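You operate a simulated robot arm through the tools that you are given. There is no shell and no other tool.

The job below is to be done with a simulated robot arm. You get a single attempt, and the scene is never put back.

## Task
Turn the grease knob one mark further and wipe the smear away.
Fine: switch the belt off first and on again afterwards; the belt may start twice at most; use the blue sponge and put it back. What is to be rubbed or washed off counts as gone when no trace of it is left.

The check looks at the end state, three seconds after you hand in, the way a careful person would. Anything else that was tipped, shoved, dropped, spilled or broken makes it a failure.

## Robot
A 7-joint arm with a two-finger parallel gripper, fixed in place. Base frame: the origin is at the foot of the arm, x ahead of it, y to its left, z up; the work surface is at about z = 750. Units: mm, degrees, N and s.
With the tool pointing down near the work surface it reaches from about 100 to 660 mm from the base axis. Its first joint turns from -66.0 to 66.0 degrees. Payload 1.57 kg.
The tool frame sits at the grasp point between the pads (the TCP): z along the fingers, y along the line on which they close. The tips reach 30 mm beyond it. Largest opening 80 mm; finger width 17, thickness 12; the body of the gripper, 40 by 82 mm, starts 80 mm behind the TCP.
Orientation is that of the tool frame in the base frame, as a unit quaternion [x, y, z, w]. With the fingers straight down and closing along the base's y, the tool's x points along the base's -x, its y along +y and its z along -z.

## Interface
- The arm moves only by the tool drive_tool. Its argument "series" is one flat list of numbers, 6 for each row, row after row: the shift along the tool's x, y, z in units of 25 mm (1.0 is 25 mm), then the turn, a rotation vector about the tool's x, y, z in units of 6 degrees (1.0 is 6 degrees). In form: [dx, dy, dz, ax, ay, az, dx, dy, dz, ax, ay, az, ...]. A call has 1 to 20 rows; each row shifts and turns the commanded pose from where the row before left it, along the tool's axes as they then stand. "jaw" is the gripper command, from -1 (fully open) to 1 (shut), values between in proportion, set as the call begins (left out, the last holds). A call with a number of a shift or a turn outside -1 to 1 is refused whole. Rows are played at 5 a second. More than 50 mm and 8.6 degrees between two rows, or a gripper value outside its range, and nothing of the call is played. A pose out of reach is approached as far as the arm can. The call stops where the force on the tool passes 40 N (or 10 N more than at its start, if that is more) or the arm is blocked; 0.2 s more then pass. The fingers move at their own pace (about 72 mm/s each) and stop on an object; they squeeze with about 37 N. The grip force told is the motor's: it shows also when the fingers shut on nothing. Time passes only in rows, and 0.2 s behind the last, so rows that do not move let the fingers close. The reply holds the time, the measured pose of the TCP, the force on the tool along the base axes, the opening and the grip force, in the units named above and with some noise, with the torque about the TCP (base axes, N m) and any sound that the robot's microphone picked up.
- Cameras (640 x 400 px; columns grow to the right, rows downward): "scene" is fixed at [64.9, 441.5, 1421.7]; the picture's right is [-0.68, -0.74, 0.00], its down [-0.43, 0.39, -0.81] and it looks along [0.60, -0.55, -0.58] (base axes); focal length 312 px, centre (320, 200). "wrist" rides on the gripper at [72, -7, -122] in the tool frame; the picture's right is [0.09, 1.00, 0.00], its down [-0.84, 0.08, -0.54] and it looks along [-0.54, 0.05, 0.84] (tool axes); focal length 238 px, centre (320, 200). There is no depth. A picture from a camera that has moved, and an enlarged one, comes with that camera's place and axes in the base frame and with its lens.
- grab_frame(camera): a new picture of that camera. It takes no simulated time.
- zoom(camera, box): a new picture of the part [left, top, right, bottom] of that camera's present view, enlarged. It takes no simulated time.
- hand_in(): hands the job in; it is judged then, once.

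Nothing tells you positions but the pictures and the camera data. Unless the task says otherwise, let go and move clear before handing in.

The tools are called after "Emit:" as name(argument=value, ...) on one line, values as JSON. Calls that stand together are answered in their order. drive_tool: Moves the arm, as the interface text tells. Its arguments: {"type":"object","properties":{"series":{"type":"array","items":{"type":"number"}},"jaw":{"type":"number"}},"required":["series"]} The other tools are called the same way: grab_frame (camera) takes a picture; zoom (camera, box) takes an enlarged picture of a part of a camera's view; hand_in () hands the job in.

At the start:

```text
clock: 0.0
position: [464.8, 44.8, 1120.0]
ee_rot: [0.0, 1.0, -0.001, 0.0]
contact_force: [-0.7, 0.0, -0.1]
ft_torque: [0.01, -0.01, -0.01]
width: 80.2
finger_force: 0.1
```

scene: 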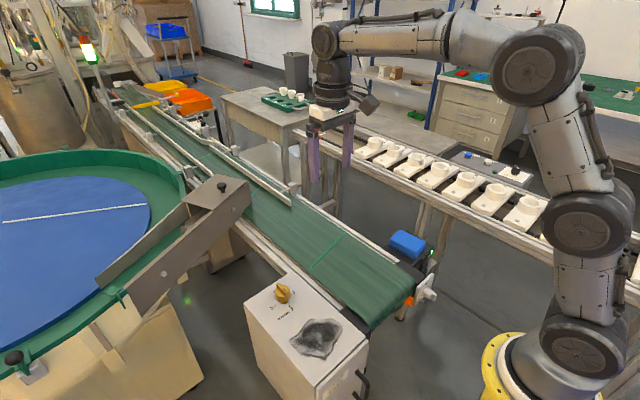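
wrist: 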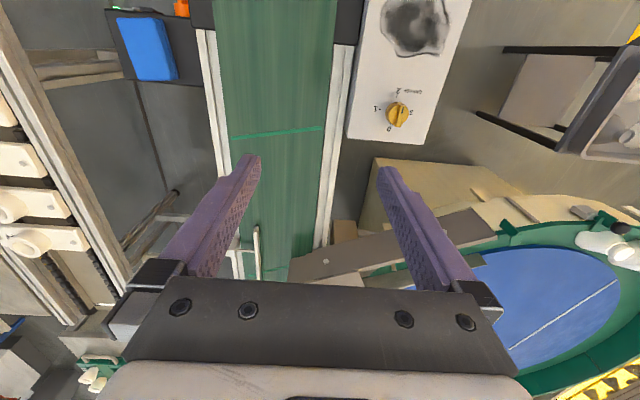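

I see a conveyor belt with a control box (yellow knob, dark smear on its top), a blue sponge on a tray beside the belt, and some orange/white switch near the belt's end. I'll look at details first.

Emit:
zoom(camera="scene", box=[230, 260, 390, 360])

Emit:
zoom(camera="scene", box=[360, 215, 460, 325])

Emit:
zoom(camera="wrist", box=[340, 0, 480, 140])

Emit:
zoom(camera="wrist", box=[90, 0, 220, 100])

Emit:
zoom(camera="scene", box=[430, 130, 560, 220])

```text
4.00 times, centred on (310, 310) of scene
camera zoom: at [64.9, 441.5, 1421.7], right [-0.68, -0.74, 0.0], down [-0.43, 0.39, -0.81], along [0.6, -0.55, -0.58], focal length 1247 px, centre (360, -240)
```

zoom: 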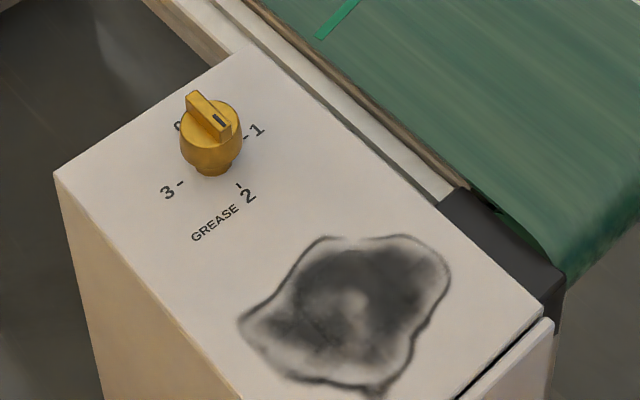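

```text
3.64 times, centred on (410, 270) of scene
camera zoom: at [64.9, 441.5, 1421.7], right [-0.68, -0.74, 0.0], down [-0.43, 0.39, -0.81], along [0.6, -0.55, -0.58], focal length 1134 px, centre (-7, -54)
```

zoom: 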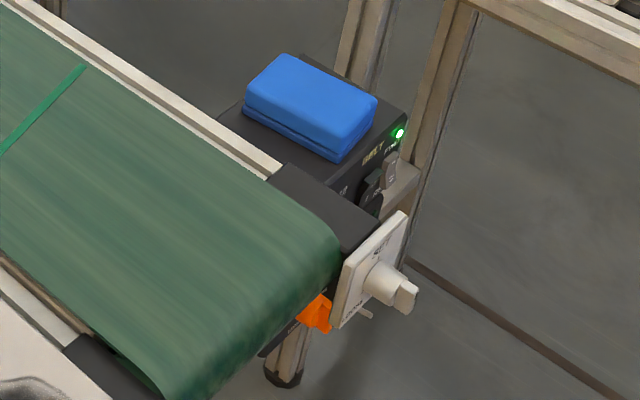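

```text
2.86 times, centred on (410, 70) of wrist
camera zoom: at [392.6, 38.5, 1242.7], right [-0.09, 1.0, 0.0], down [0.84, 0.08, 0.54], along [0.54, 0.05, -0.84], focal length 681 px, centre (63, 571)
```

zoom: 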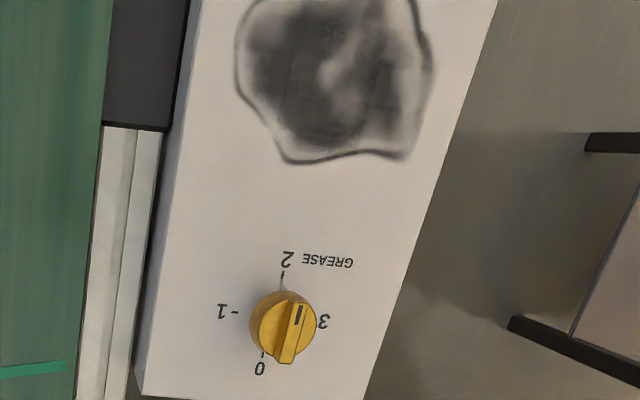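

```text
4.00 times, centred on (155, 50) of wrist
camera zoom: at [392.6, 38.5, 1242.7], right [-0.09, 1.0, 0.0], down [0.84, 0.08, 0.54], along [0.54, 0.05, -0.84], focal length 953 px, centre (980, 800)
```

zoom: 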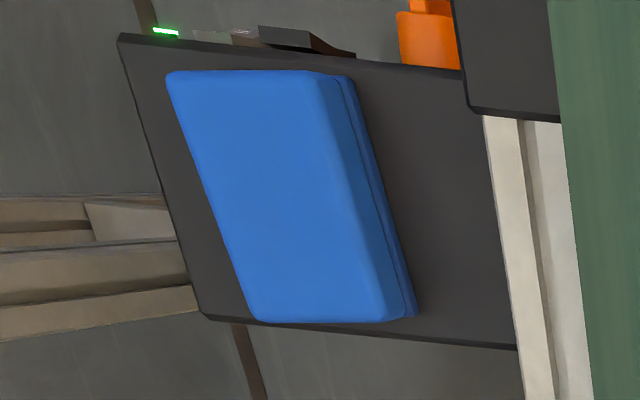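

```text
4.44 times, centred on (495, 175) of scene
camera zoom: at [64.9, 441.5, 1421.7], right [-0.68, -0.74, 0.0], down [-0.43, 0.39, -0.81], along [0.6, -0.55, -0.58], focal length 1386 px, centre (-458, 311)
```

zoom: 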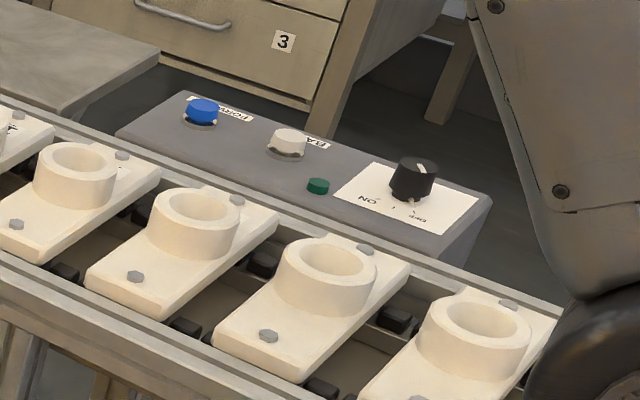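

The knob on the control box sits around (478, 182, 810), with marks 0–3 around it; the belt drive box carries the sponge and some switches. I need closer looks at the labels before moving.

Emit:
zoom(camera="scene", box=[400, 235, 445, 275])

Emit:
zoom(camera="scene", box=[395, 265, 445, 310])

Emit:
zoom(camera="scene", box=[260, 275, 310, 325])

Emit:
zoom(camera="wrist", box=[375, 80, 425, 140])

Emit:
zoom(camera="wrist", box=[100, 0, 200, 20])

Emit:
zoom(camera="scene", box=[500, 155, 545, 190])

```text
10.00 times, centred on (422, 255) of scene
camera zoom: at [64.9, 441.5, 1421.7], right [-0.68, -0.74, 0.0], down [-0.43, 0.39, -0.81], along [0.6, -0.55, -0.58], focal length 3118 px, centre (-705, -350)
```

zoom: 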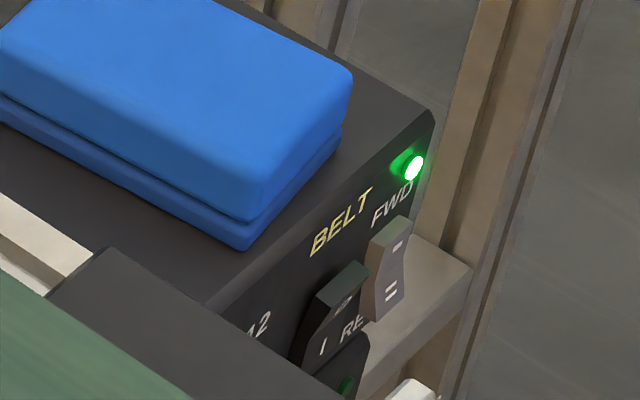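

```text
8.89 times, centred on (420, 288) of scene
camera zoom: at [64.9, 441.5, 1421.7], right [-0.68, -0.74, 0.0], down [-0.43, 0.39, -0.81], along [0.6, -0.55, -0.58], focal length 2772 px, centre (-569, -578)
```

zoom: 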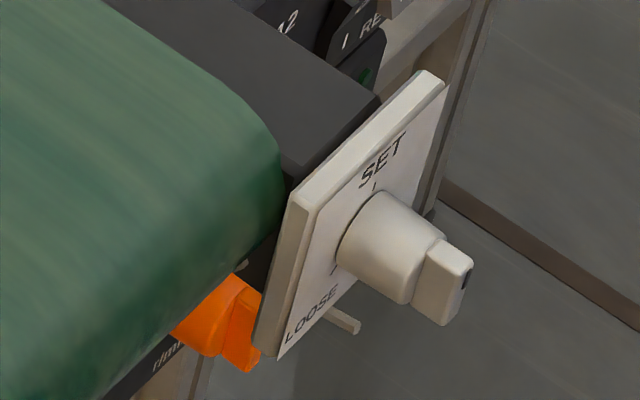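

```text
8.00 times, centred on (285, 300) of scene
camera zoom: at [64.9, 441.5, 1421.7], right [-0.68, -0.74, 0.0], down [-0.43, 0.39, -0.81], along [0.6, -0.55, -0.58], focal length 2494 px, centre (600, -600)
```

zoom: 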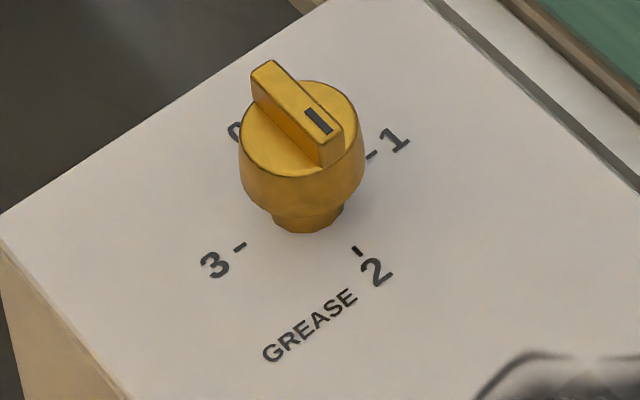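

```text
6.67 times, centred on (400, 110) of wrist
camera zoom: at [392.6, 38.5, 1242.7], right [-0.09, 1.0, 0.0], down [0.84, 0.08, 0.54], along [0.54, 0.05, -0.84], focal length 1589 px, centre (-213, 800)
```

zoom: 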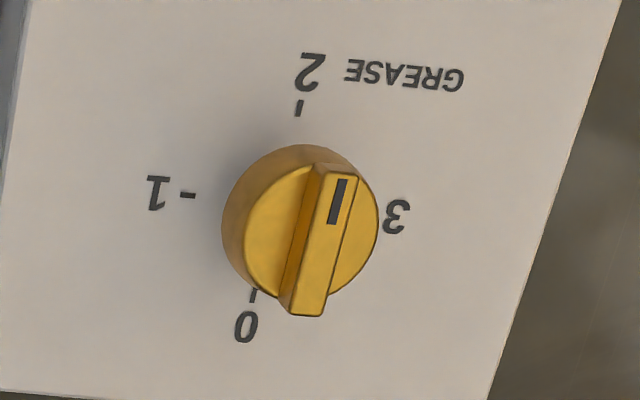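

```text
6.40 times, centred on (150, 10) of wrist
camera zoom: at [392.6, 38.5, 1242.7], right [-0.09, 1.0, 0.0], down [0.84, 0.08, 0.54], along [0.54, 0.05, -0.84], focal length 1525 px, centre (1408, 1416)
```

zoom: 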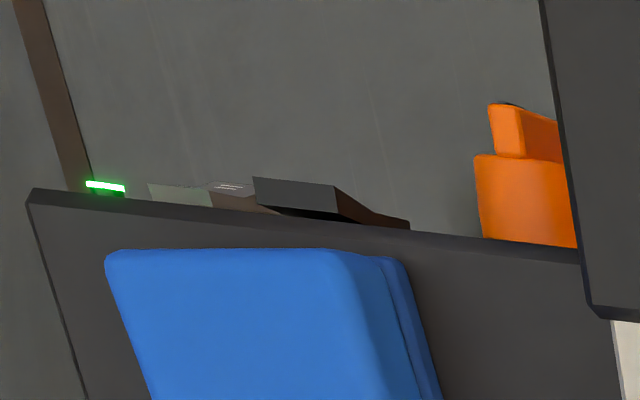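

```text
11.43 times, centred on (522, 172) of scene
camera zoom: at [64.9, 441.5, 1421.7], right [-0.68, -0.74, 0.0], down [-0.43, 0.39, -0.81], along [0.6, -0.55, -0.58], focal length 3564 px, centre (-1994, 514)
```

zoom: 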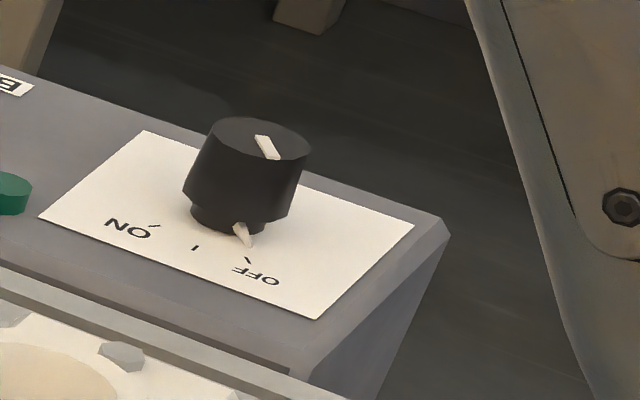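

The belt drive box faces the robot base (LED near (365, -350, 671)), with rockers labelled BELT and FWD/REV, plus an orange dial and a white SET/LOOSE dial. I'll move the wrist camera there, high and clear, and tilt it to read the panel.

Emit:
drive_tool(series=[0.58, -0.95, 0.75, 0, 0, 0, 0.58, -0.95, 0.75, 0, 0, 0, 0.58, -0.95, 0.75, 0, 0, 0, 0.58, -0.95, 0.75, 0, 0, 0, 0.58, -0.95, 0.75, 0, 0, 0, 0.58, -0.95, 0.75, 0, 0, 0, 0.58, -0.95, 0.75, 0, 0, 0, 0.58, -0.95, 0.75, 0, 0, 0, 0.58, -0.95, 0.75, 0, 0, 0, 0.58, -0.95, 0.75, 0, 0, 0, 0.58, -0.95, 0.75, 0, 0, 0, 0.58, -0.95, 0.75, 0, 0, 0, 0.58, -0.95, 0.75, 0, 0, 0], jaw=1)

Emit:
grab_frame(camera="wrist")

Emit:
grab_frame(camera="scene")

```text
clock: 2.8
position: [276.7, -265.0, 875.0]
ee_rot: [0.0, 1.0, 0.0, 0.0]
contact_force: [0.2, -0.1, 0.1]
ft_torque: [0.0, 0.0, 0.02]
width: 0.2
finger_force: 21.5
```

```text
taken
camera wrist: at [204.3, -270.6, 998.6], right [-0.09, 1.0, 0.0], down [0.84, 0.08, 0.54], along [0.54, 0.05, -0.84], focal length 238 px, centre (320, 200)
```

wrist: 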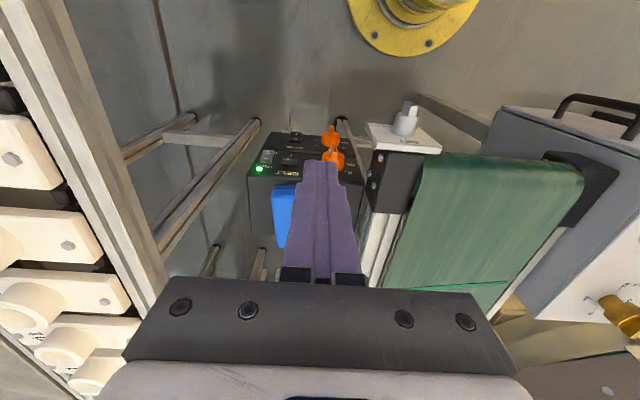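

```text
taken
```

scene: 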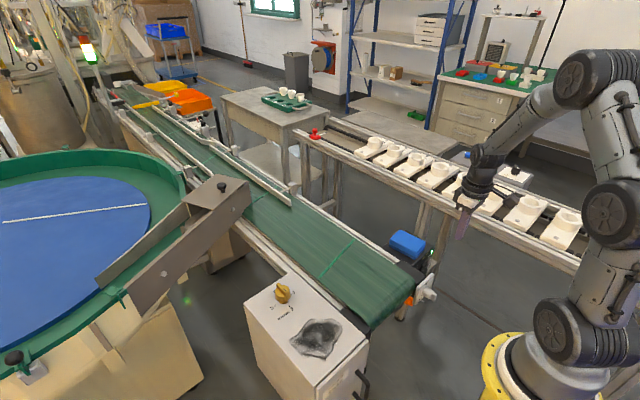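

The panel is visible now: LED, a grey rocker, a black rocker and more controls. Zooming in to read it.

Emit:
zoom(camera="wrist", box=[240, 115, 360, 190])

Emit:
zoom(camera="wrist", box=[245, 125, 315, 180])

Emit:
zoom(camera="scene", box=[310, 225, 370, 295])

```text
5.33 times, centred on (300, 152) of wrist
camera zoom: at [204.3, -270.6, 998.6], right [-0.09, 1.0, 0.0], down [0.84, 0.08, 0.54], along [0.54, 0.05, -0.84], focal length 1271 px, centre (427, 453)
```

zoom: 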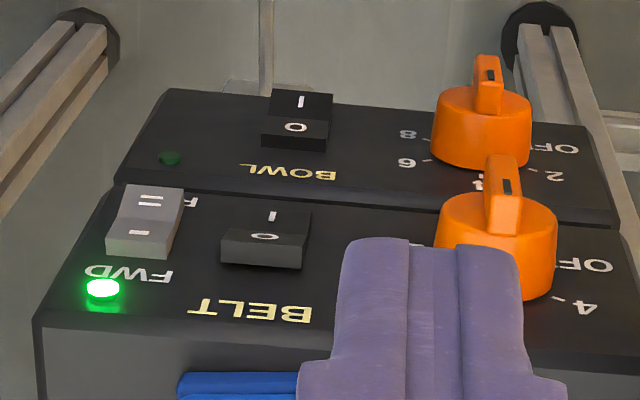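

```text
7.27 times, centred on (280, 152) of wrist
camera zoom: at [204.3, -270.6, 998.6], right [-0.09, 1.0, 0.0], down [0.84, 0.08, 0.54], along [0.54, 0.05, -0.84], focal length 1734 px, centre (611, 546)
```

zoom: 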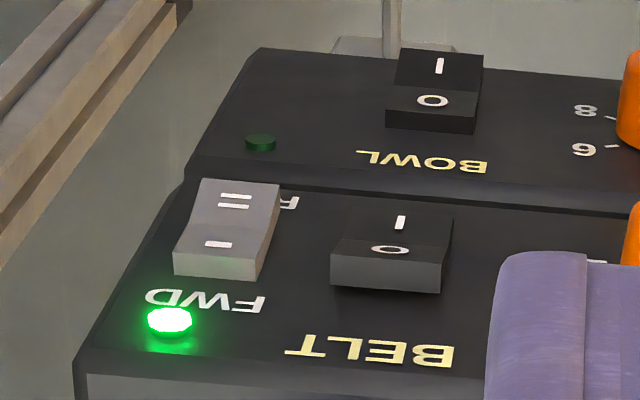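

```text
5.71 times, centred on (340, 260) of scene
camera zoom: at [64.9, 441.5, 1421.7], right [-0.68, -0.74, 0.0], down [-0.43, 0.39, -0.81], along [0.6, -0.55, -0.58], focal length 1782 px, centre (206, -143)
```

zoom: 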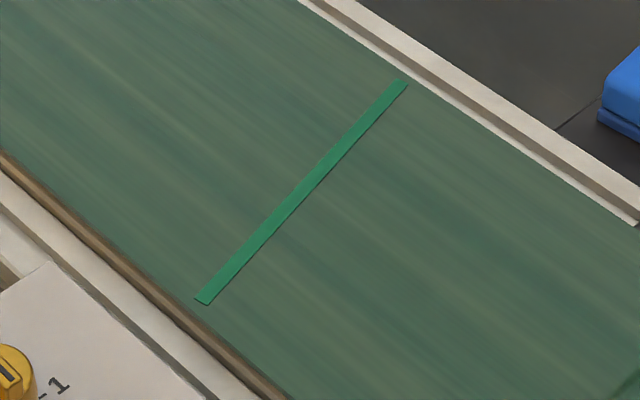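

Two stacked control units: the upper is BELT (LED lit, I pressed, O protruding at its top), the lower is BOWL (off) and must stay alone. I'll tilt the tool forward and lower a bit for a squarer view of the panel.

Emit:
drive_tool(series=[0, 0, 0, 0, -1, 0, 0, 0, 0, 0, -1, 0, 0, 0, 0, 0, -1, 0, 0, 0, 0, 0, -1, 0, 0, 0, 0, 0, -1, 0, 0, 0, 0, 0, -1, 0, 0.47, 0, 0.647, 0, 0, 0, 0.47, 0, 0.647, 0, 0, 0, 0.47, 0, 0.647, 0, 0, 0, 0.47, 0, 0.647, 0, 0, 0])

Emit:
grab_frame(camera="wrist")

Emit:
grab_frame(camera="scene")

```text
clock: 5.0
position: [276.1, -263.4, 795.7]
ee_rot: [0.0, 0.951, 0.0, 0.309]
contact_force: [0.3, 0.1, 0.2]
ft_torque: [0.0, -0.03, -0.01]
width: 0.0
finger_force: 21.2
```

```text
taken
camera wrist: at [146.4, -270.0, 852.6], right [-0.07, 1.0, -0.05], down [0.36, 0.08, 0.93], along [0.93, 0.05, -0.36], focal length 238 px, centre (320, 200)
```

wrist: 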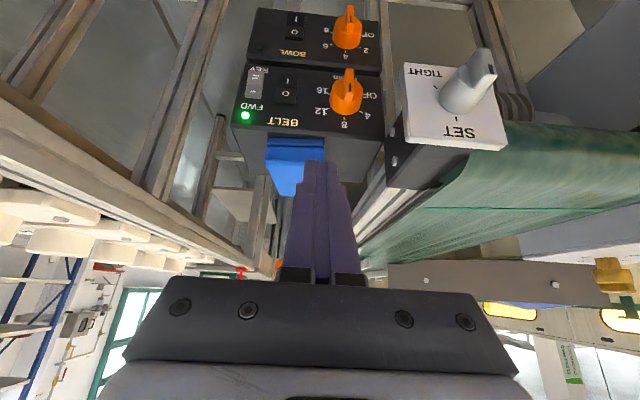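

```text
taken
```

scene: 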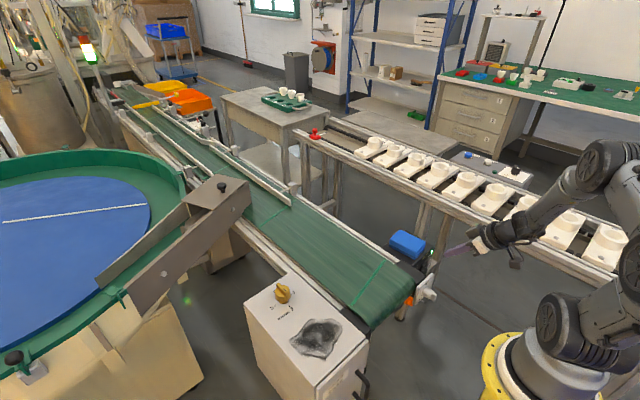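

Emit:
zoom(camera="wrist", box=[225, 50, 395, 156])

Emit:
zoom(camera="wrist", box=[230, 60, 310, 130])

Emit:
zoom(camera="wrist", box=[240, 0, 390, 70])

```text
3.76 times, centred on (310, 103) of wrist
camera zoom: at [146.4, -270.0, 852.6], right [-0.07, 1.0, -0.05], down [0.36, 0.08, 0.93], along [0.93, 0.05, -0.36], focal length 897 px, centre (358, 565)
```

zoom: 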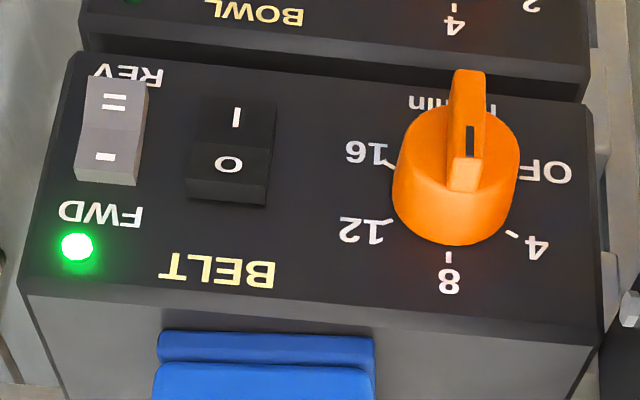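

```text
5.71 times, centred on (270, 95) of wrist
camera zoom: at [146.4, -270.0, 852.6], right [-0.07, 1.0, -0.05], down [0.36, 0.08, 0.93], along [0.93, 0.05, -0.36], focal length 1362 px, centre (606, 800)
```

zoom: 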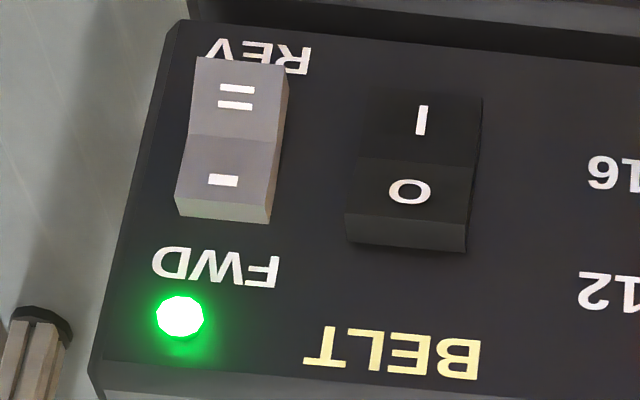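

```text
4.27 times, centred on (315, 35) of wrist
camera zoom: at [146.4, -270.0, 852.6], right [-0.07, 1.0, -0.05], down [0.36, 0.08, 0.93], along [0.93, 0.05, -0.36], focal length 1017 px, centre (341, 904)
```

zoom: 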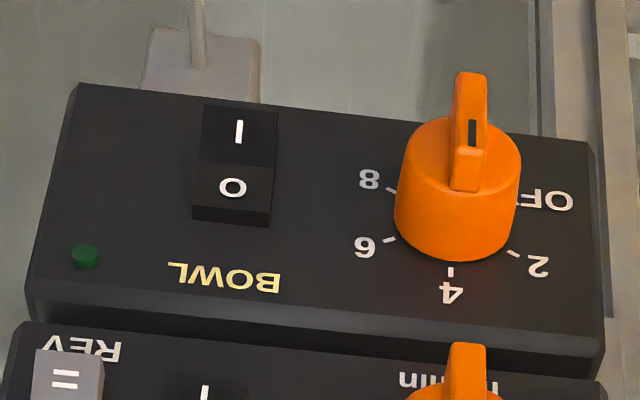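

BELT's rocker is centred near (362, -305, 628): O half at z≈640, I half at z≈618. I'll bring the closed fingertips in front of the O half, still about 30 mm short of it.

Emit:
drive_tool(series=[0.45, -0.421, 0.856, 0, 0, 0, 0.45, -0.421, 0.856, 0, 0, 0, 0.45, -0.421, 0.856, 0, 0, 0, 0.45, -0.421, 0.856, 0, 0, 0, 0.29, 0, 0.74, 0, 0, 0, 0.29, 0, 0.74, 0, 0, 0, 0, 0, 0, 0, 0, 0])

Emit:
grab_frame(camera="wrist")

Emit:
zoom(camera="scene", box=[385, 215, 485, 315])

```text
clock: 6.6
position: [299.6, -306.4, 662.4]
ee_rot: [0.0, 0.951, 0.0, 0.309]
contact_force: [0.1, -0.4, -0.1]
ft_torque: [-0.01, -0.03, -0.02]
width: 0.0
finger_force: 21.1
```

```text
taken
camera wrist: at [171.2, -312.1, 718.7], right [-0.07, 1.0, -0.05], down [0.36, 0.08, 0.93], along [0.93, 0.05, -0.36], focal length 238 px, centre (320, 200)
```

wrist: 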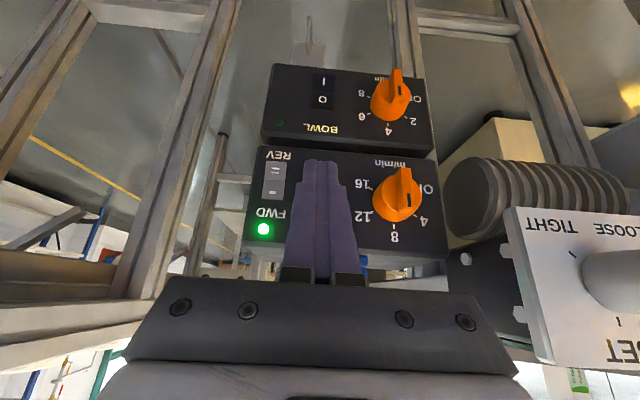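

```text
4.00 times, centred on (435, 265) of scene
camera zoom: at [64.9, 441.5, 1421.7], right [-0.68, -0.74, 0.0], down [-0.43, 0.39, -0.81], along [0.6, -0.55, -0.58], focal length 1247 px, centre (-140, -60)
```

zoom: 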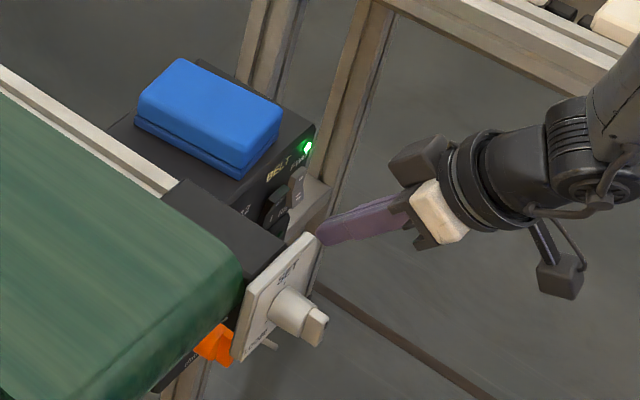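

The fingertips are aligned with the hidden rocker. I'll advance straight along +x in small steps until near contact.

Emit:
drive_tool(series=[-0.1618, 0, 0.1176, 0, 0, 0, -0.1618, 0, 0.1176, 0, 0, 0, -0.1618, 0, 0.1176, 0, 0, 0, -0.1618, 0, 0.1176, 0, 0, 0, -0.1618, 0, 0.1176, 0, 0, 0, -0.1618, 0, 0.1176, 0, 0, 0])

Emit:
zoom(camera="wrist", box=[240, 130, 440, 260])

Emit:
zoom(camera="scene", box=[405, 230, 455, 280])

```text
clock: 8.0
position: [328.9, -307.2, 661.8]
ee_rot: [0.0, 0.951, 0.0, 0.309]
contact_force: [-0.1, 0.0, 0.4]
ft_torque: [-0.01, -0.01, -0.02]
width: 0.1
finger_force: 21.5
```

```text
3.08 times, centred on (340, 195) of wrist
camera zoom: at [199.7, -312.5, 718.2], right [-0.07, 1.0, -0.05], down [0.36, 0.08, 0.93], along [0.93, 0.05, -0.36], focal length 733 px, centre (258, 215)
```

zoom: 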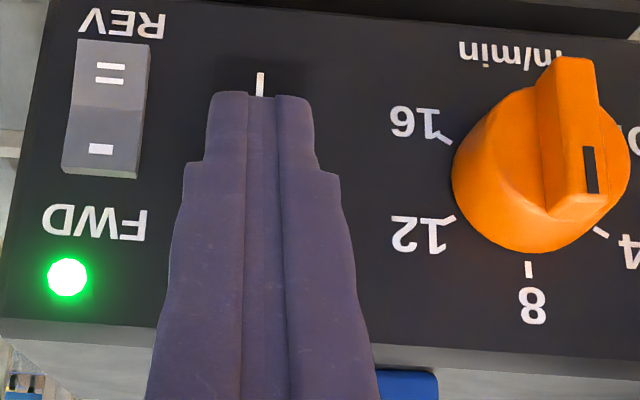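

```text
8.00 times, centred on (430, 255) of scene
camera zoom: at [64.9, 441.5, 1421.7], right [-0.68, -0.74, 0.0], down [-0.43, 0.39, -0.81], along [0.6, -0.55, -0.58], focal length 2494 px, centre (-560, -240)
```

zoom: 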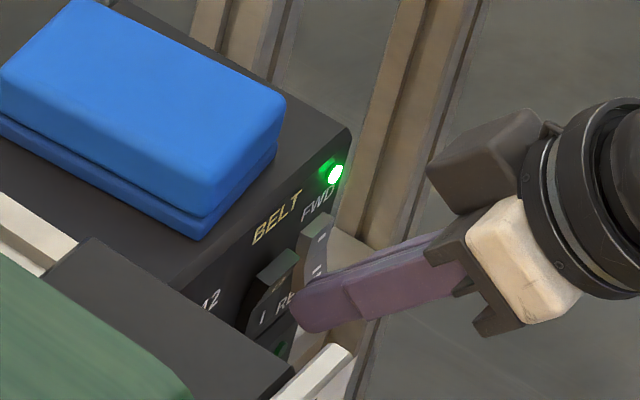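

Tips are laterally centred on the rocker and just short of the O half. Pushing on in 2 mm steps.

Emit:
drive_tool(series=[-0.0647, 0, 0.047, 0, 0, 0, -0.0647, 0, 0.047, 0, 0, 0, -0.0647, 0, 0.047, 0, 0, 0, -0.0647, 0, 0.047, 0, 0, 0])

Emit:
zoom(camera="wrist", box=[240, 130, 440, 260])

```text
clock: 9.0
position: [338.5, -306.5, 661.0]
ee_rot: [-0.001, 0.951, 0.001, 0.309]
contact_force: [-0.9, 0.1, 1.0]
ft_torque: [-0.02, -0.01, 0.02]
width: 0.0
finger_force: 21.3
```

```text
3.08 times, centred on (340, 195) of wrist
camera zoom: at [207.8, -313.1, 718.6], right [-0.07, 1.0, -0.05], down [0.36, 0.08, 0.93], along [0.93, 0.05, -0.36], focal length 733 px, centre (258, 215)
```

zoom: 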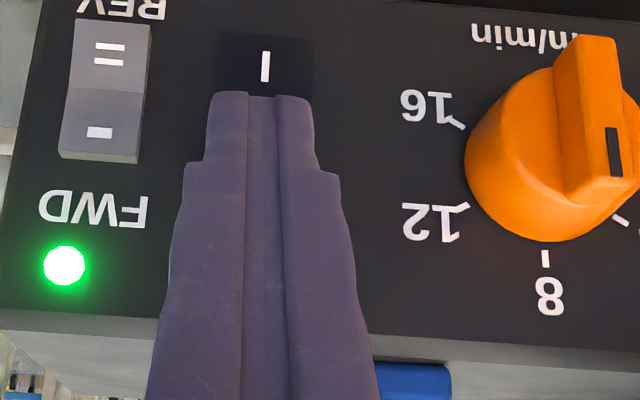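

Only a hint of contact force so far and the LED is still lit. Continuing with a few more small steps.

Emit:
drive_tool(series=[-0.0647, 0, 0.047, 0, 0, 0, -0.0647, 0, 0.047, 0, 0, 0])

Emit:
zoom(camera="wrist", box=[240, 130, 440, 260])

Emit:
zoom(camera="scene", box=[405, 230, 455, 280])

```text
clock: 9.6
position: [339.5, -307.1, 660.6]
ee_rot: [0.001, 0.952, 0.0, 0.307]
contact_force: [-23.3, 2.2, 12.2]
ft_torque: [-0.08, 0.16, 0.06]
width: 0.0
finger_force: 21.5
```

```text
3.08 times, centred on (340, 195) of wrist
camera zoom: at [209.6, -313.0, 717.9], right [-0.07, 1.0, -0.05], down [0.36, 0.08, 0.93], along [0.93, 0.05, -0.37], focal length 733 px, centre (258, 215)
```

zoom: 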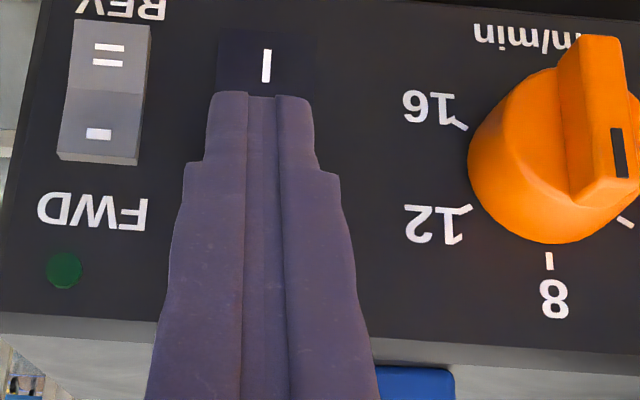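

```text
8.00 times, centred on (430, 255) of scene
camera zoom: at [64.3, 441.7, 1421.7], right [-0.68, -0.74, 0.0], down [-0.43, 0.39, -0.82], along [0.6, -0.55, -0.58], focal length 2494 px, centre (-560, -240)
```

zoom: 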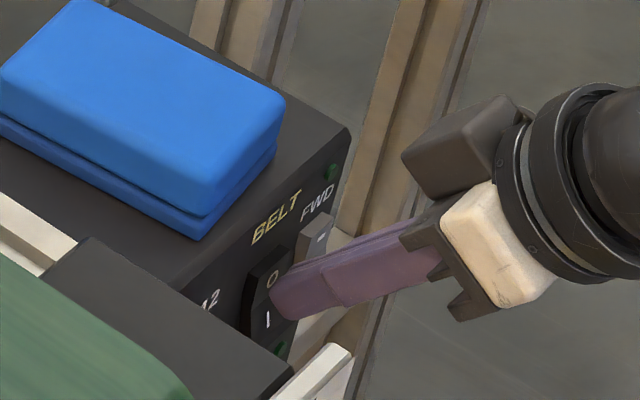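

The BELT LED went dark: the belt switched off. Backing straight off and checking.

Emit:
drive_tool(series=[0.2, 0, -0.147, 0, 0, 0, 0.6, 0, -0.441, 0, 0, 0, 0.809, 0, -0.588, 0, 0, 0, -0.588, 0, -0.809, 0, 0, 0, -0.588, 0, -0.809, 0, 0, 0, -0.588, 0, -0.809, 0, 0, 0, -0.588, 0, -0.809, 0, 0, 0])

Emit:
grab_frame(camera="wrist")

Emit:
grab_frame(camera="scene")

```text
clock: 11.2
position: [293.7, -308.0, 761.8]
ee_rot: [0.0, 0.951, 0.0, 0.31]
contact_force: [0.0, 0.2, 0.2]
ft_torque: [0.03, -0.01, 0.01]
width: 0.0
finger_force: 21.5
```

```text
taken
camera wrist: at [163.7, -313.7, 818.7], right [-0.07, 1.0, -0.05], down [0.36, 0.08, 0.93], along [0.93, 0.05, -0.36], focal length 238 px, centre (320, 200)
```

wrist: 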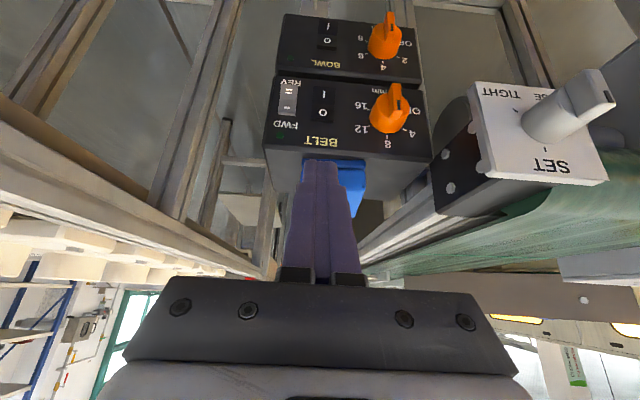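

```text
taken
```

scene: 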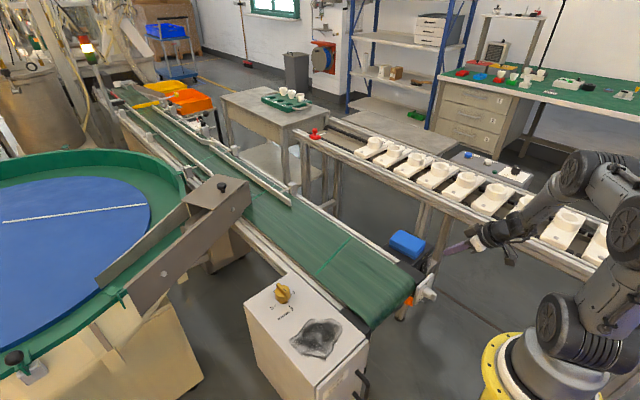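

Belt is off (LED dark, O pressed). The grease knob's pointer line appears to be at mark 2; marks run 0→1→2→3 clockwise from above, so the target is 3. I'll lift, straighten the tool and move to look at the knob from closer.

Emit:
drive_tool(series=[-0.541, 0, -0.744, 0, 0, 0, -0.541, 0, -0.744, 0, 0, 0, -0.541, 0, -0.744, 0, 0, 0, -0.541, 0, -0.744, 0, 0, 0, -0.541, 0, -0.744, 0, 0, 0, -0.541, 0, -0.744, 0, 0, 0, 0, 0, 0, 0, 1, 0, 0, 0, 0, 0, 1, 0, 0, 0, 0, 0, 1, 0, 0, 0, 0, 0, 1, 0, 0, 0, 0, 0, 1, 0, 0, 0, 0, 0, 1, 0])

Emit:
drive_tool(series=[-0.18, 0.98, -0.1, 0, 0, 0, -0.18, 0.98, -0.1, 0, 0, 0, -0.18, 0.98, -0.1, 0, 0, 0, -0.18, 0.98, -0.1, 0, 0, 0, -0.18, 0.98, -0.1, 0, 0, 0, -0.18, 0.98, -0.1, 0, 0, 0, -0.18, 0.98, -0.1, 0, 0, 0, -0.18, 0.98, -0.1, 0, 0, 0, -0.18, 0.98, -0.1, 0, 0, 0, -0.18, 0.98, -0.1, 0, 0, 0, -0.18, 0.98, -0.1, 0, 0, 0, -0.18, 0.98, -0.1, 0, 0, 0, -0.18, 0.98, -0.1, 0, 0, 0, -0.18, 0.98, -0.1, 0, 0, 0, -0.18, 0.98, -0.1, 0, 0, 0, -0.18, 0.98, -0.1, 0, 0, 0, -0.18, 0.98, -0.1, 0, 0, 0, -0.18, 0.98, -0.1, 0, 0, 0, -0.18, 0.98, -0.1, 0, 0, 0, -0.18, 0.98, -0.1, 0, 0, 0], jaw=-1)

Emit:
grab_frame(camera="wrist")

Emit:
grab_frame(camera="scene")

```text
clock: 13.8
position: [292.1, -308.0, 899.7]
ee_rot: [0.0, 1.0, -0.001, -0.001]
contact_force: [0.1, 0.7, 0.4]
ft_torque: [-0.03, 0.04, 0.0]
width: 0.2
finger_force: 21.2
```

```text
clock: 18.0
position: [380.6, 183.8, 946.9]
ee_rot: [0.0, 1.0, 0.0, 0.001]
contact_force: [0.3, 0.8, -0.7]
ft_torque: [0.01, 0.02, 0.01]
width: 80.2
finger_force: 0.0
```

```text
taken
camera wrist: at [308.8, 178.1, 1070.4], right [-0.09, 1.0, 0.0], down [0.84, 0.08, 0.54], along [0.54, 0.05, -0.84], focal length 238 px, centre (320, 200)
```

wrist: 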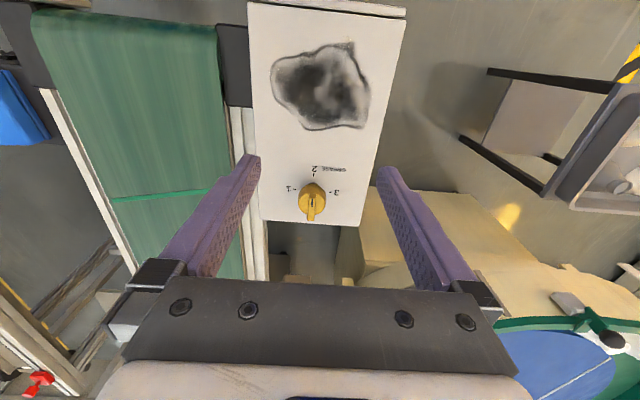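

```text
taken
```

scene: 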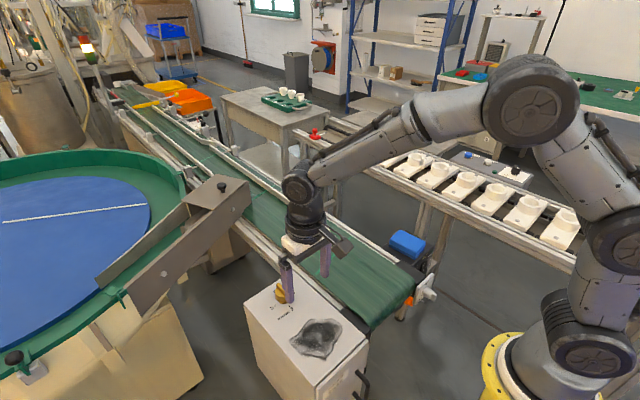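

Emit:
zoom(camera="wrist", box=[280, 155, 350, 230])

Emit:
zoom(camera="wrist", box=[240, 0, 420, 150])

Emit:
zoom(camera="scene", box=[235, 225, 375, 375])

```text
5.33 times, centred on (315, 192) of wrist
camera zoom: at [308.8, 178.1, 1070.4], right [-0.09, 1.0, 0.0], down [0.84, 0.08, 0.54], along [0.54, 0.05, -0.84], focal length 1271 px, centre (347, 240)
```

zoom: 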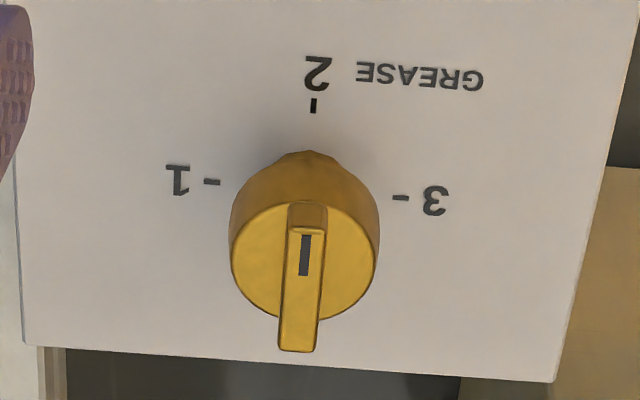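

```text
2.67 times, centred on (330, 75) of wrist
camera zoom: at [308.8, 178.1, 1070.4], right [-0.09, 1.0, 0.0], down [0.84, 0.08, 0.54], along [0.54, 0.05, -0.84], focal length 636 px, centre (293, 533)
```

zoom: 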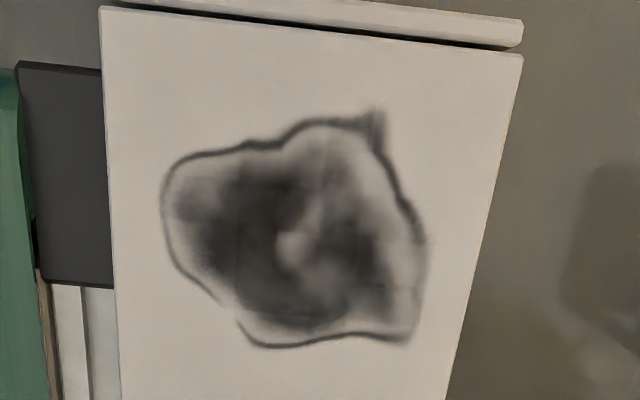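

```text
2.67 times, centred on (305, 300) of scene
camera zoom: at [64.9, 441.5, 1421.7], right [-0.68, -0.74, 0.0], down [-0.43, 0.39, -0.81], along [0.6, -0.55, -0.58], focal length 832 px, centre (360, -67)
```

zoom: 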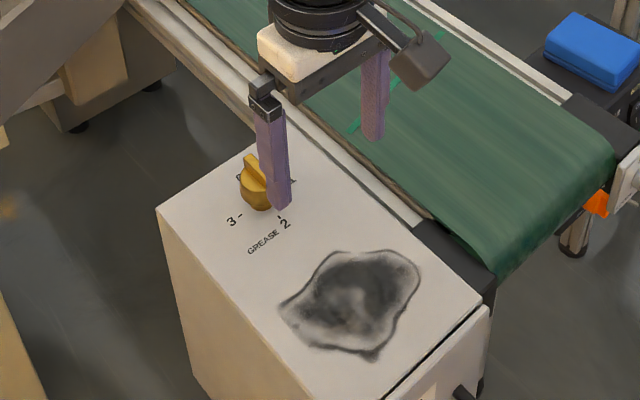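

The knob's axis is at about (481, 183), its ridge lies along x with the pointer at 2, ridge top z≈824, box top z≈777; mark 3 is towards +y. I'll move above it and first test in the air that the wrist can turn 90°.

Emit:
drive_tool(series=[-1, 0, 0, 0, 0, 0, -1, 0, 0, 0, 0, 0, -1, 0, 0, 0, 0, 0, -0.95, -0.04, 0.4, 0, 0, 0, 0, 0, 0.4, 0, 0, 0, 0, 0, 0, 0, 0, 0, 0, 0, 0, 0, 0, 0])

Emit:
drive_tool(series=[0, 0, 0, 0, 0, 1, 0, 0, 0, 0, 0, 1, 0, 0, 0, 0, 0, 1, 0, 0, 0, 0, 0, 1, 0, 0, 0, 0, 0, 1, 0, 0, 0, 0, 0, 1, 0, 0, 0, 0, 0, 1, 0, 0, 0, 0, 0, 1, 0, 0, 0, 0, 0, 1, 0, 0, 0, 0, 0, 1, 0, 0, 0, 0, 0, 1, 0, 0, 0, 0, 0, 1, 0, 0, 0, 0, 0, 1, 0, 0, 0, 0, 0, 1, 0, 0, 0, 0, 0, 1, 0, 0, 0, 0, 0, 0])

Emit:
grab_frame(camera="wrist")

Emit:
grab_frame(camera="scene")

```text
clock: 19.6
position: [481.0, 181.6, 926.3]
ee_rot: [-0.001, 1.0, 0.0, 0.0]
contact_force: [0.3, -0.2, -0.8]
ft_torque: [0.02, 0.0, -0.02]
width: 80.0
finger_force: 0.1
```

```text
clock: 23.0
position: [481.3, 182.4, 928.7]
ee_rot: [0.708, 0.707, -0.001, 0.0]
contact_force: [0.2, 0.1, 0.4]
ft_torque: [0.02, -0.02, 0.01]
width: 80.1
finger_force: 0.1
```

```text
taken
camera wrist: at [474.4, 255.3, 1052.0], right [1.0, 0.09, 0.0], down [0.08, -0.84, 0.54], along [0.05, -0.54, -0.84], focal length 238 px, centre (320, 200)
```

wrist: 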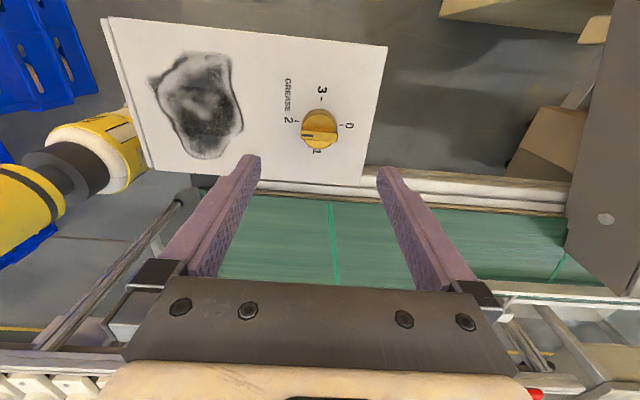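

```text
taken
```

scene: 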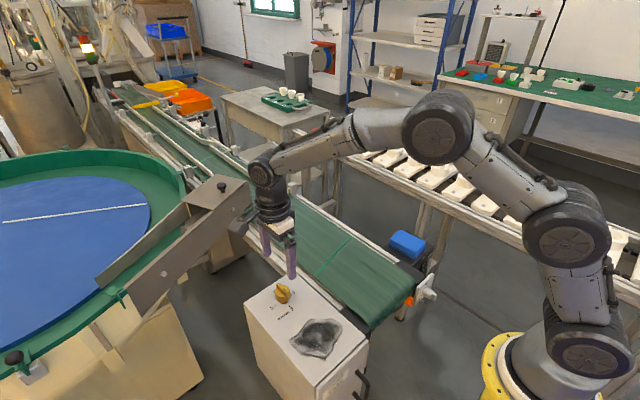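

The wrist can reach the turned pose. This side view lets me cross-check the knob position.

Emit:
zoom(camera="wrist", box=[280, 75, 370, 165])

Emit:
zoom(camera="wrist", box=[100, 10, 400, 195])

```text
4.44 times, centred on (325, 120) of wrist
camera zoom: at [474.4, 255.3, 1052.0], right [1.0, 0.09, 0.0], down [0.08, -0.84, 0.54], along [0.05, -0.54, -0.84], focal length 1059 px, centre (298, 556)
```

zoom: 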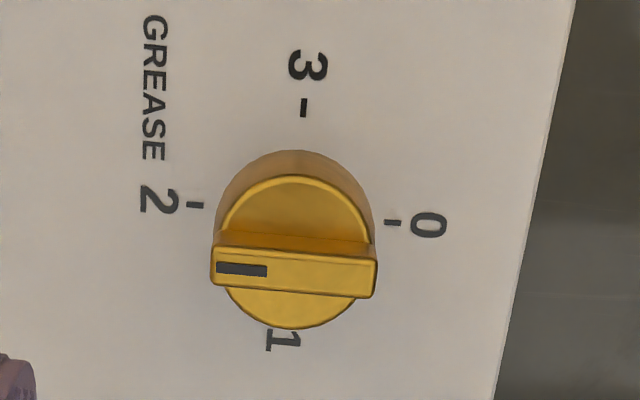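

```text
2.13 times, centred on (250, 102) of wrist
camera zoom: at [474.4, 255.3, 1052.0], right [1.0, 0.09, 0.0], down [0.08, -0.84, 0.54], along [0.05, -0.54, -0.84], focal length 508 px, centre (469, 408)
```

zoom: 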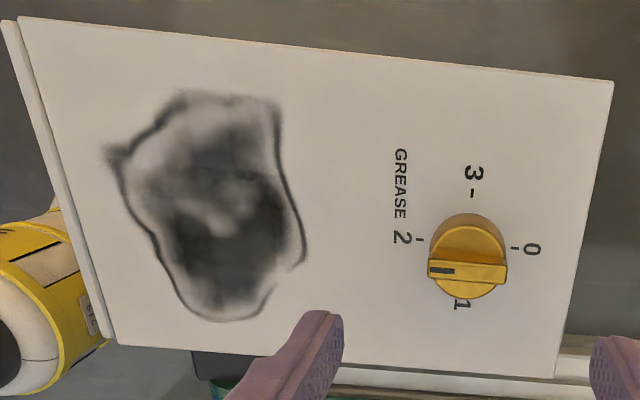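

Knob centre confirmed at (480.7, 183), ridge top z≈824, knob shoulder z≈811. Turning back to align with the ridge, then descending so the tips straddle it.

Emit:
drive_tool(series=[0, 0, 0, 0, 0, -1, 0, 0, 0, 0, 0, -1, 0, 0, 0, 0, 0, -1, 0, 0, 0, 0, 0, -1, 0, 0, 0, 0, 0, -1, 0, 0, 0, 0, 0, -1, 0, 0, 0, 0, 0, -1, 0, 0, 0, 0, 0, -1, 0, 0, 0, 0, 0, -1, 0, 0, 0, 0, 0, -1, 0, 0, 0, 0, 0, -1, 0, 0, 0, 0, 0, -1, 0, 0, 0, 0, 0, -1, 0, 0, 0, 0, 0, -1, 0, 0, 0, 0, 0, -1, 0, 0, 0, 0, 0, 0], jaw=0)

Emit:
drive_tool(series=[0.016, 0, 1, 0, 0, 0, 0, 0, 1, 0, 0, 0, 0, 0, 1, 0, 0, 0, 0, 0, 0.4, 0, 0, 0, 0, 0, 0, 0, 0, 0, 0, 0, 0, 0, 0, 0])

Emit:
grab_frame(camera="wrist")

Emit:
zoom(camera="scene", box=[255, 255, 325, 325])

```text
clock: 26.4
position: [480.8, 181.9, 928.2]
ee_rot: [-0.001, 1.0, 0.0, -0.001]
contact_force: [0.1, 0.4, 0.2]
ft_torque: [0.03, 0.01, 0.01]
width: 40.0
finger_force: 0.0
```

```text
clock: 27.8
position: [478.9, 181.6, 844.3]
ee_rot: [0.0, 1.0, 0.0, 0.0]
contact_force: [-0.8, -0.2, 0.2]
ft_torque: [0.05, -0.04, 0.03]
width: 40.0
finger_force: 0.0
```

```text
taken
camera wrist: at [408.2, 176.3, 967.6], right [-0.09, 1.0, 0.0], down [0.84, 0.08, 0.54], along [0.54, 0.05, -0.84], focal length 238 px, centre (320, 200)
```

wrist: 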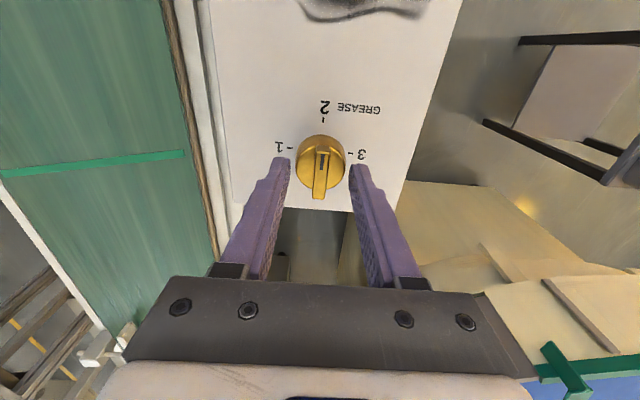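

```text
5.71 times, centred on (290, 290) of scene
camera zoom: at [64.9, 441.5, 1421.7], right [-0.68, -0.74, 0.0], down [-0.43, 0.39, -0.81], along [0.6, -0.55, -0.58], focal length 1782 px, centre (491, -314)
```

zoom: 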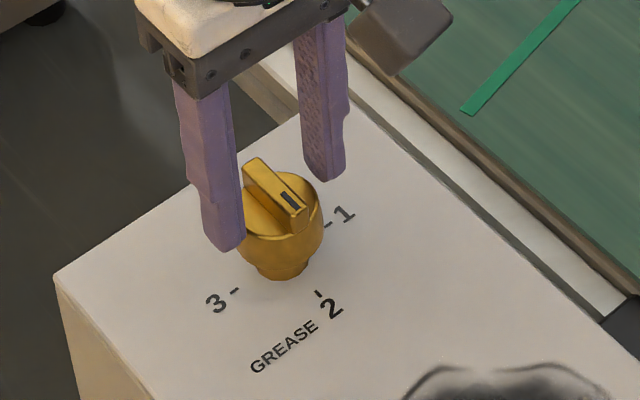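

The fingers straddle the ridge cleanly. Closing on it.

Emit:
drive_tool(series=[0, 0, 0, 0, 0, 0, 0, 0, 0, 0, 0, 0, 0, 0, 0, 0, 0, 0, 0, 0, 0, 0, 0, 0], jaw=1)

Emit:
grab_frame(camera="wrist")

Emit:
zoom(camera="scene", box=[255, 255, 325, 325])

```text
clock: 28.8
position: [480.4, 183.0, 844.5]
ee_rot: [0.001, 1.0, 0.0, 0.001]
contact_force: [1.3, 3.2, -2.1]
ft_torque: [0.15, -0.15, -0.03]
width: 35.0
finger_force: 42.4
```

```text
taken
camera wrist: at [408.2, 176.6, 967.6], right [-0.09, 1.0, 0.0], down [0.84, 0.08, 0.54], along [0.54, 0.05, -0.84], focal length 238 px, centre (320, 200)
```

wrist: 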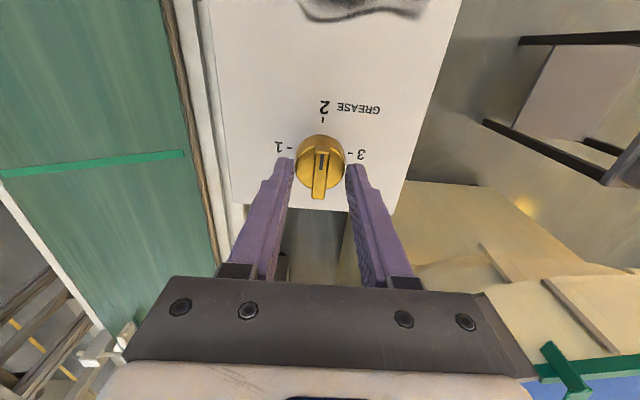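

```text
5.71 times, centred on (290, 290) of scene
camera zoom: at [64.9, 441.6, 1421.7], right [-0.68, -0.74, 0.0], down [-0.43, 0.39, -0.81], along [0.6, -0.55, -0.58], focal length 1782 px, centre (491, -314)
```

zoom: 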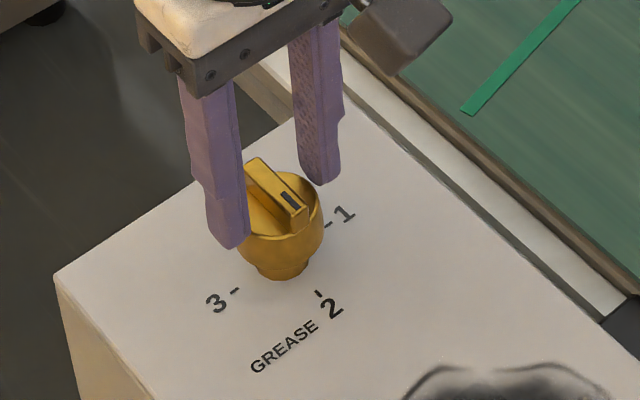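

The fingers stopped at 35 mm, so they caught the knob body's full diameter rather than just the ridge. I'll open, go 15 mm lower for a firmer hold around the body, and close again.

Emit:
drive_tool(series=[0, 0, 0, 0, 0, 0, 0, 0, 0, 0, 0, 0, 0, 0, 0.3, 0, 0, 0, 0, 0, 0.3, 0, 0, 0, 0, 0, 0, 0, 0, 0], jaw=-0.15)

Emit:
drive_tool(series=[0, 0, 0, 0, 0, 0, 0, 0, 0, 0, 0, 0, 0, 0, 0, 0, 0, 0, 0, 0, 0, 0, 0, 0], jaw=1)

Emit:
zoom(camera="scene", box=[255, 255, 325, 325])

Emit:
zoom(camera="wrist", box=[260, 80, 390, 220])

```text
clock: 30.0
position: [480.1, 182.2, 830.3]
ee_rot: [0.001, 1.0, 0.0, 0.0]
contact_force: [-0.3, -0.1, -0.6]
ft_torque: [-0.01, -0.01, 0.01]
width: 45.9
finger_force: 0.1
```

```text
clock: 31.0
position: [479.8, 182.6, 829.8]
ee_rot: [0.001, 1.0, -0.001, 0.0]
contact_force: [0.7, 1.8, -2.8]
ft_torque: [0.1, -0.14, -0.02]
width: 37.2
finger_force: 43.5
```

```text
5.71 times, centred on (290, 290) of scene
camera zoom: at [64.9, 441.6, 1421.7], right [-0.68, -0.74, 0.0], down [-0.43, 0.39, -0.81], along [0.6, -0.55, -0.58], focal length 1782 px, centre (491, -314)
```

zoom: 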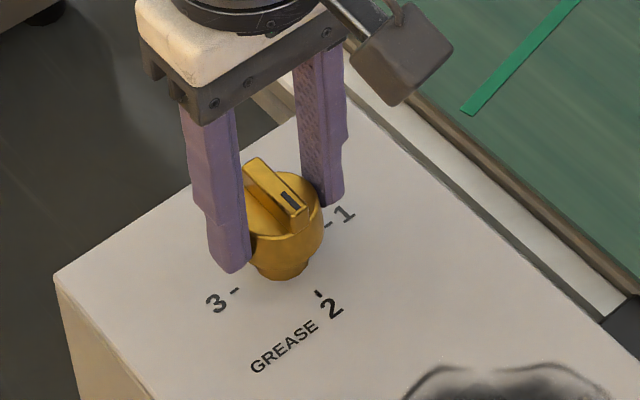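

```text
2.86 times, centred on (325, 150) of wrist
camera zoom: at [408.2, 176.6, 952.8], right [-0.09, 1.0, 0.0], down [0.84, 0.08, 0.54], along [0.54, 0.05, -0.84], focal length 681 px, centre (306, 343)
```

zoom: 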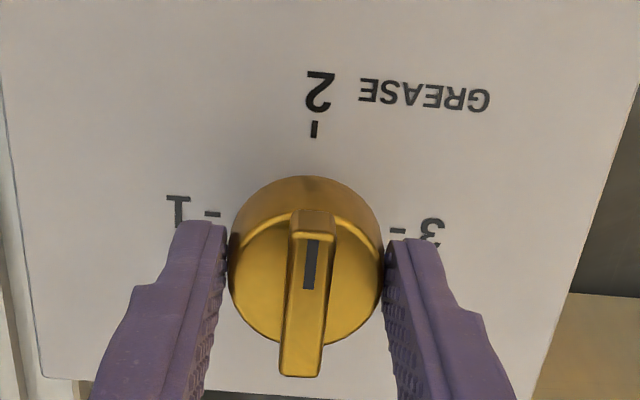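

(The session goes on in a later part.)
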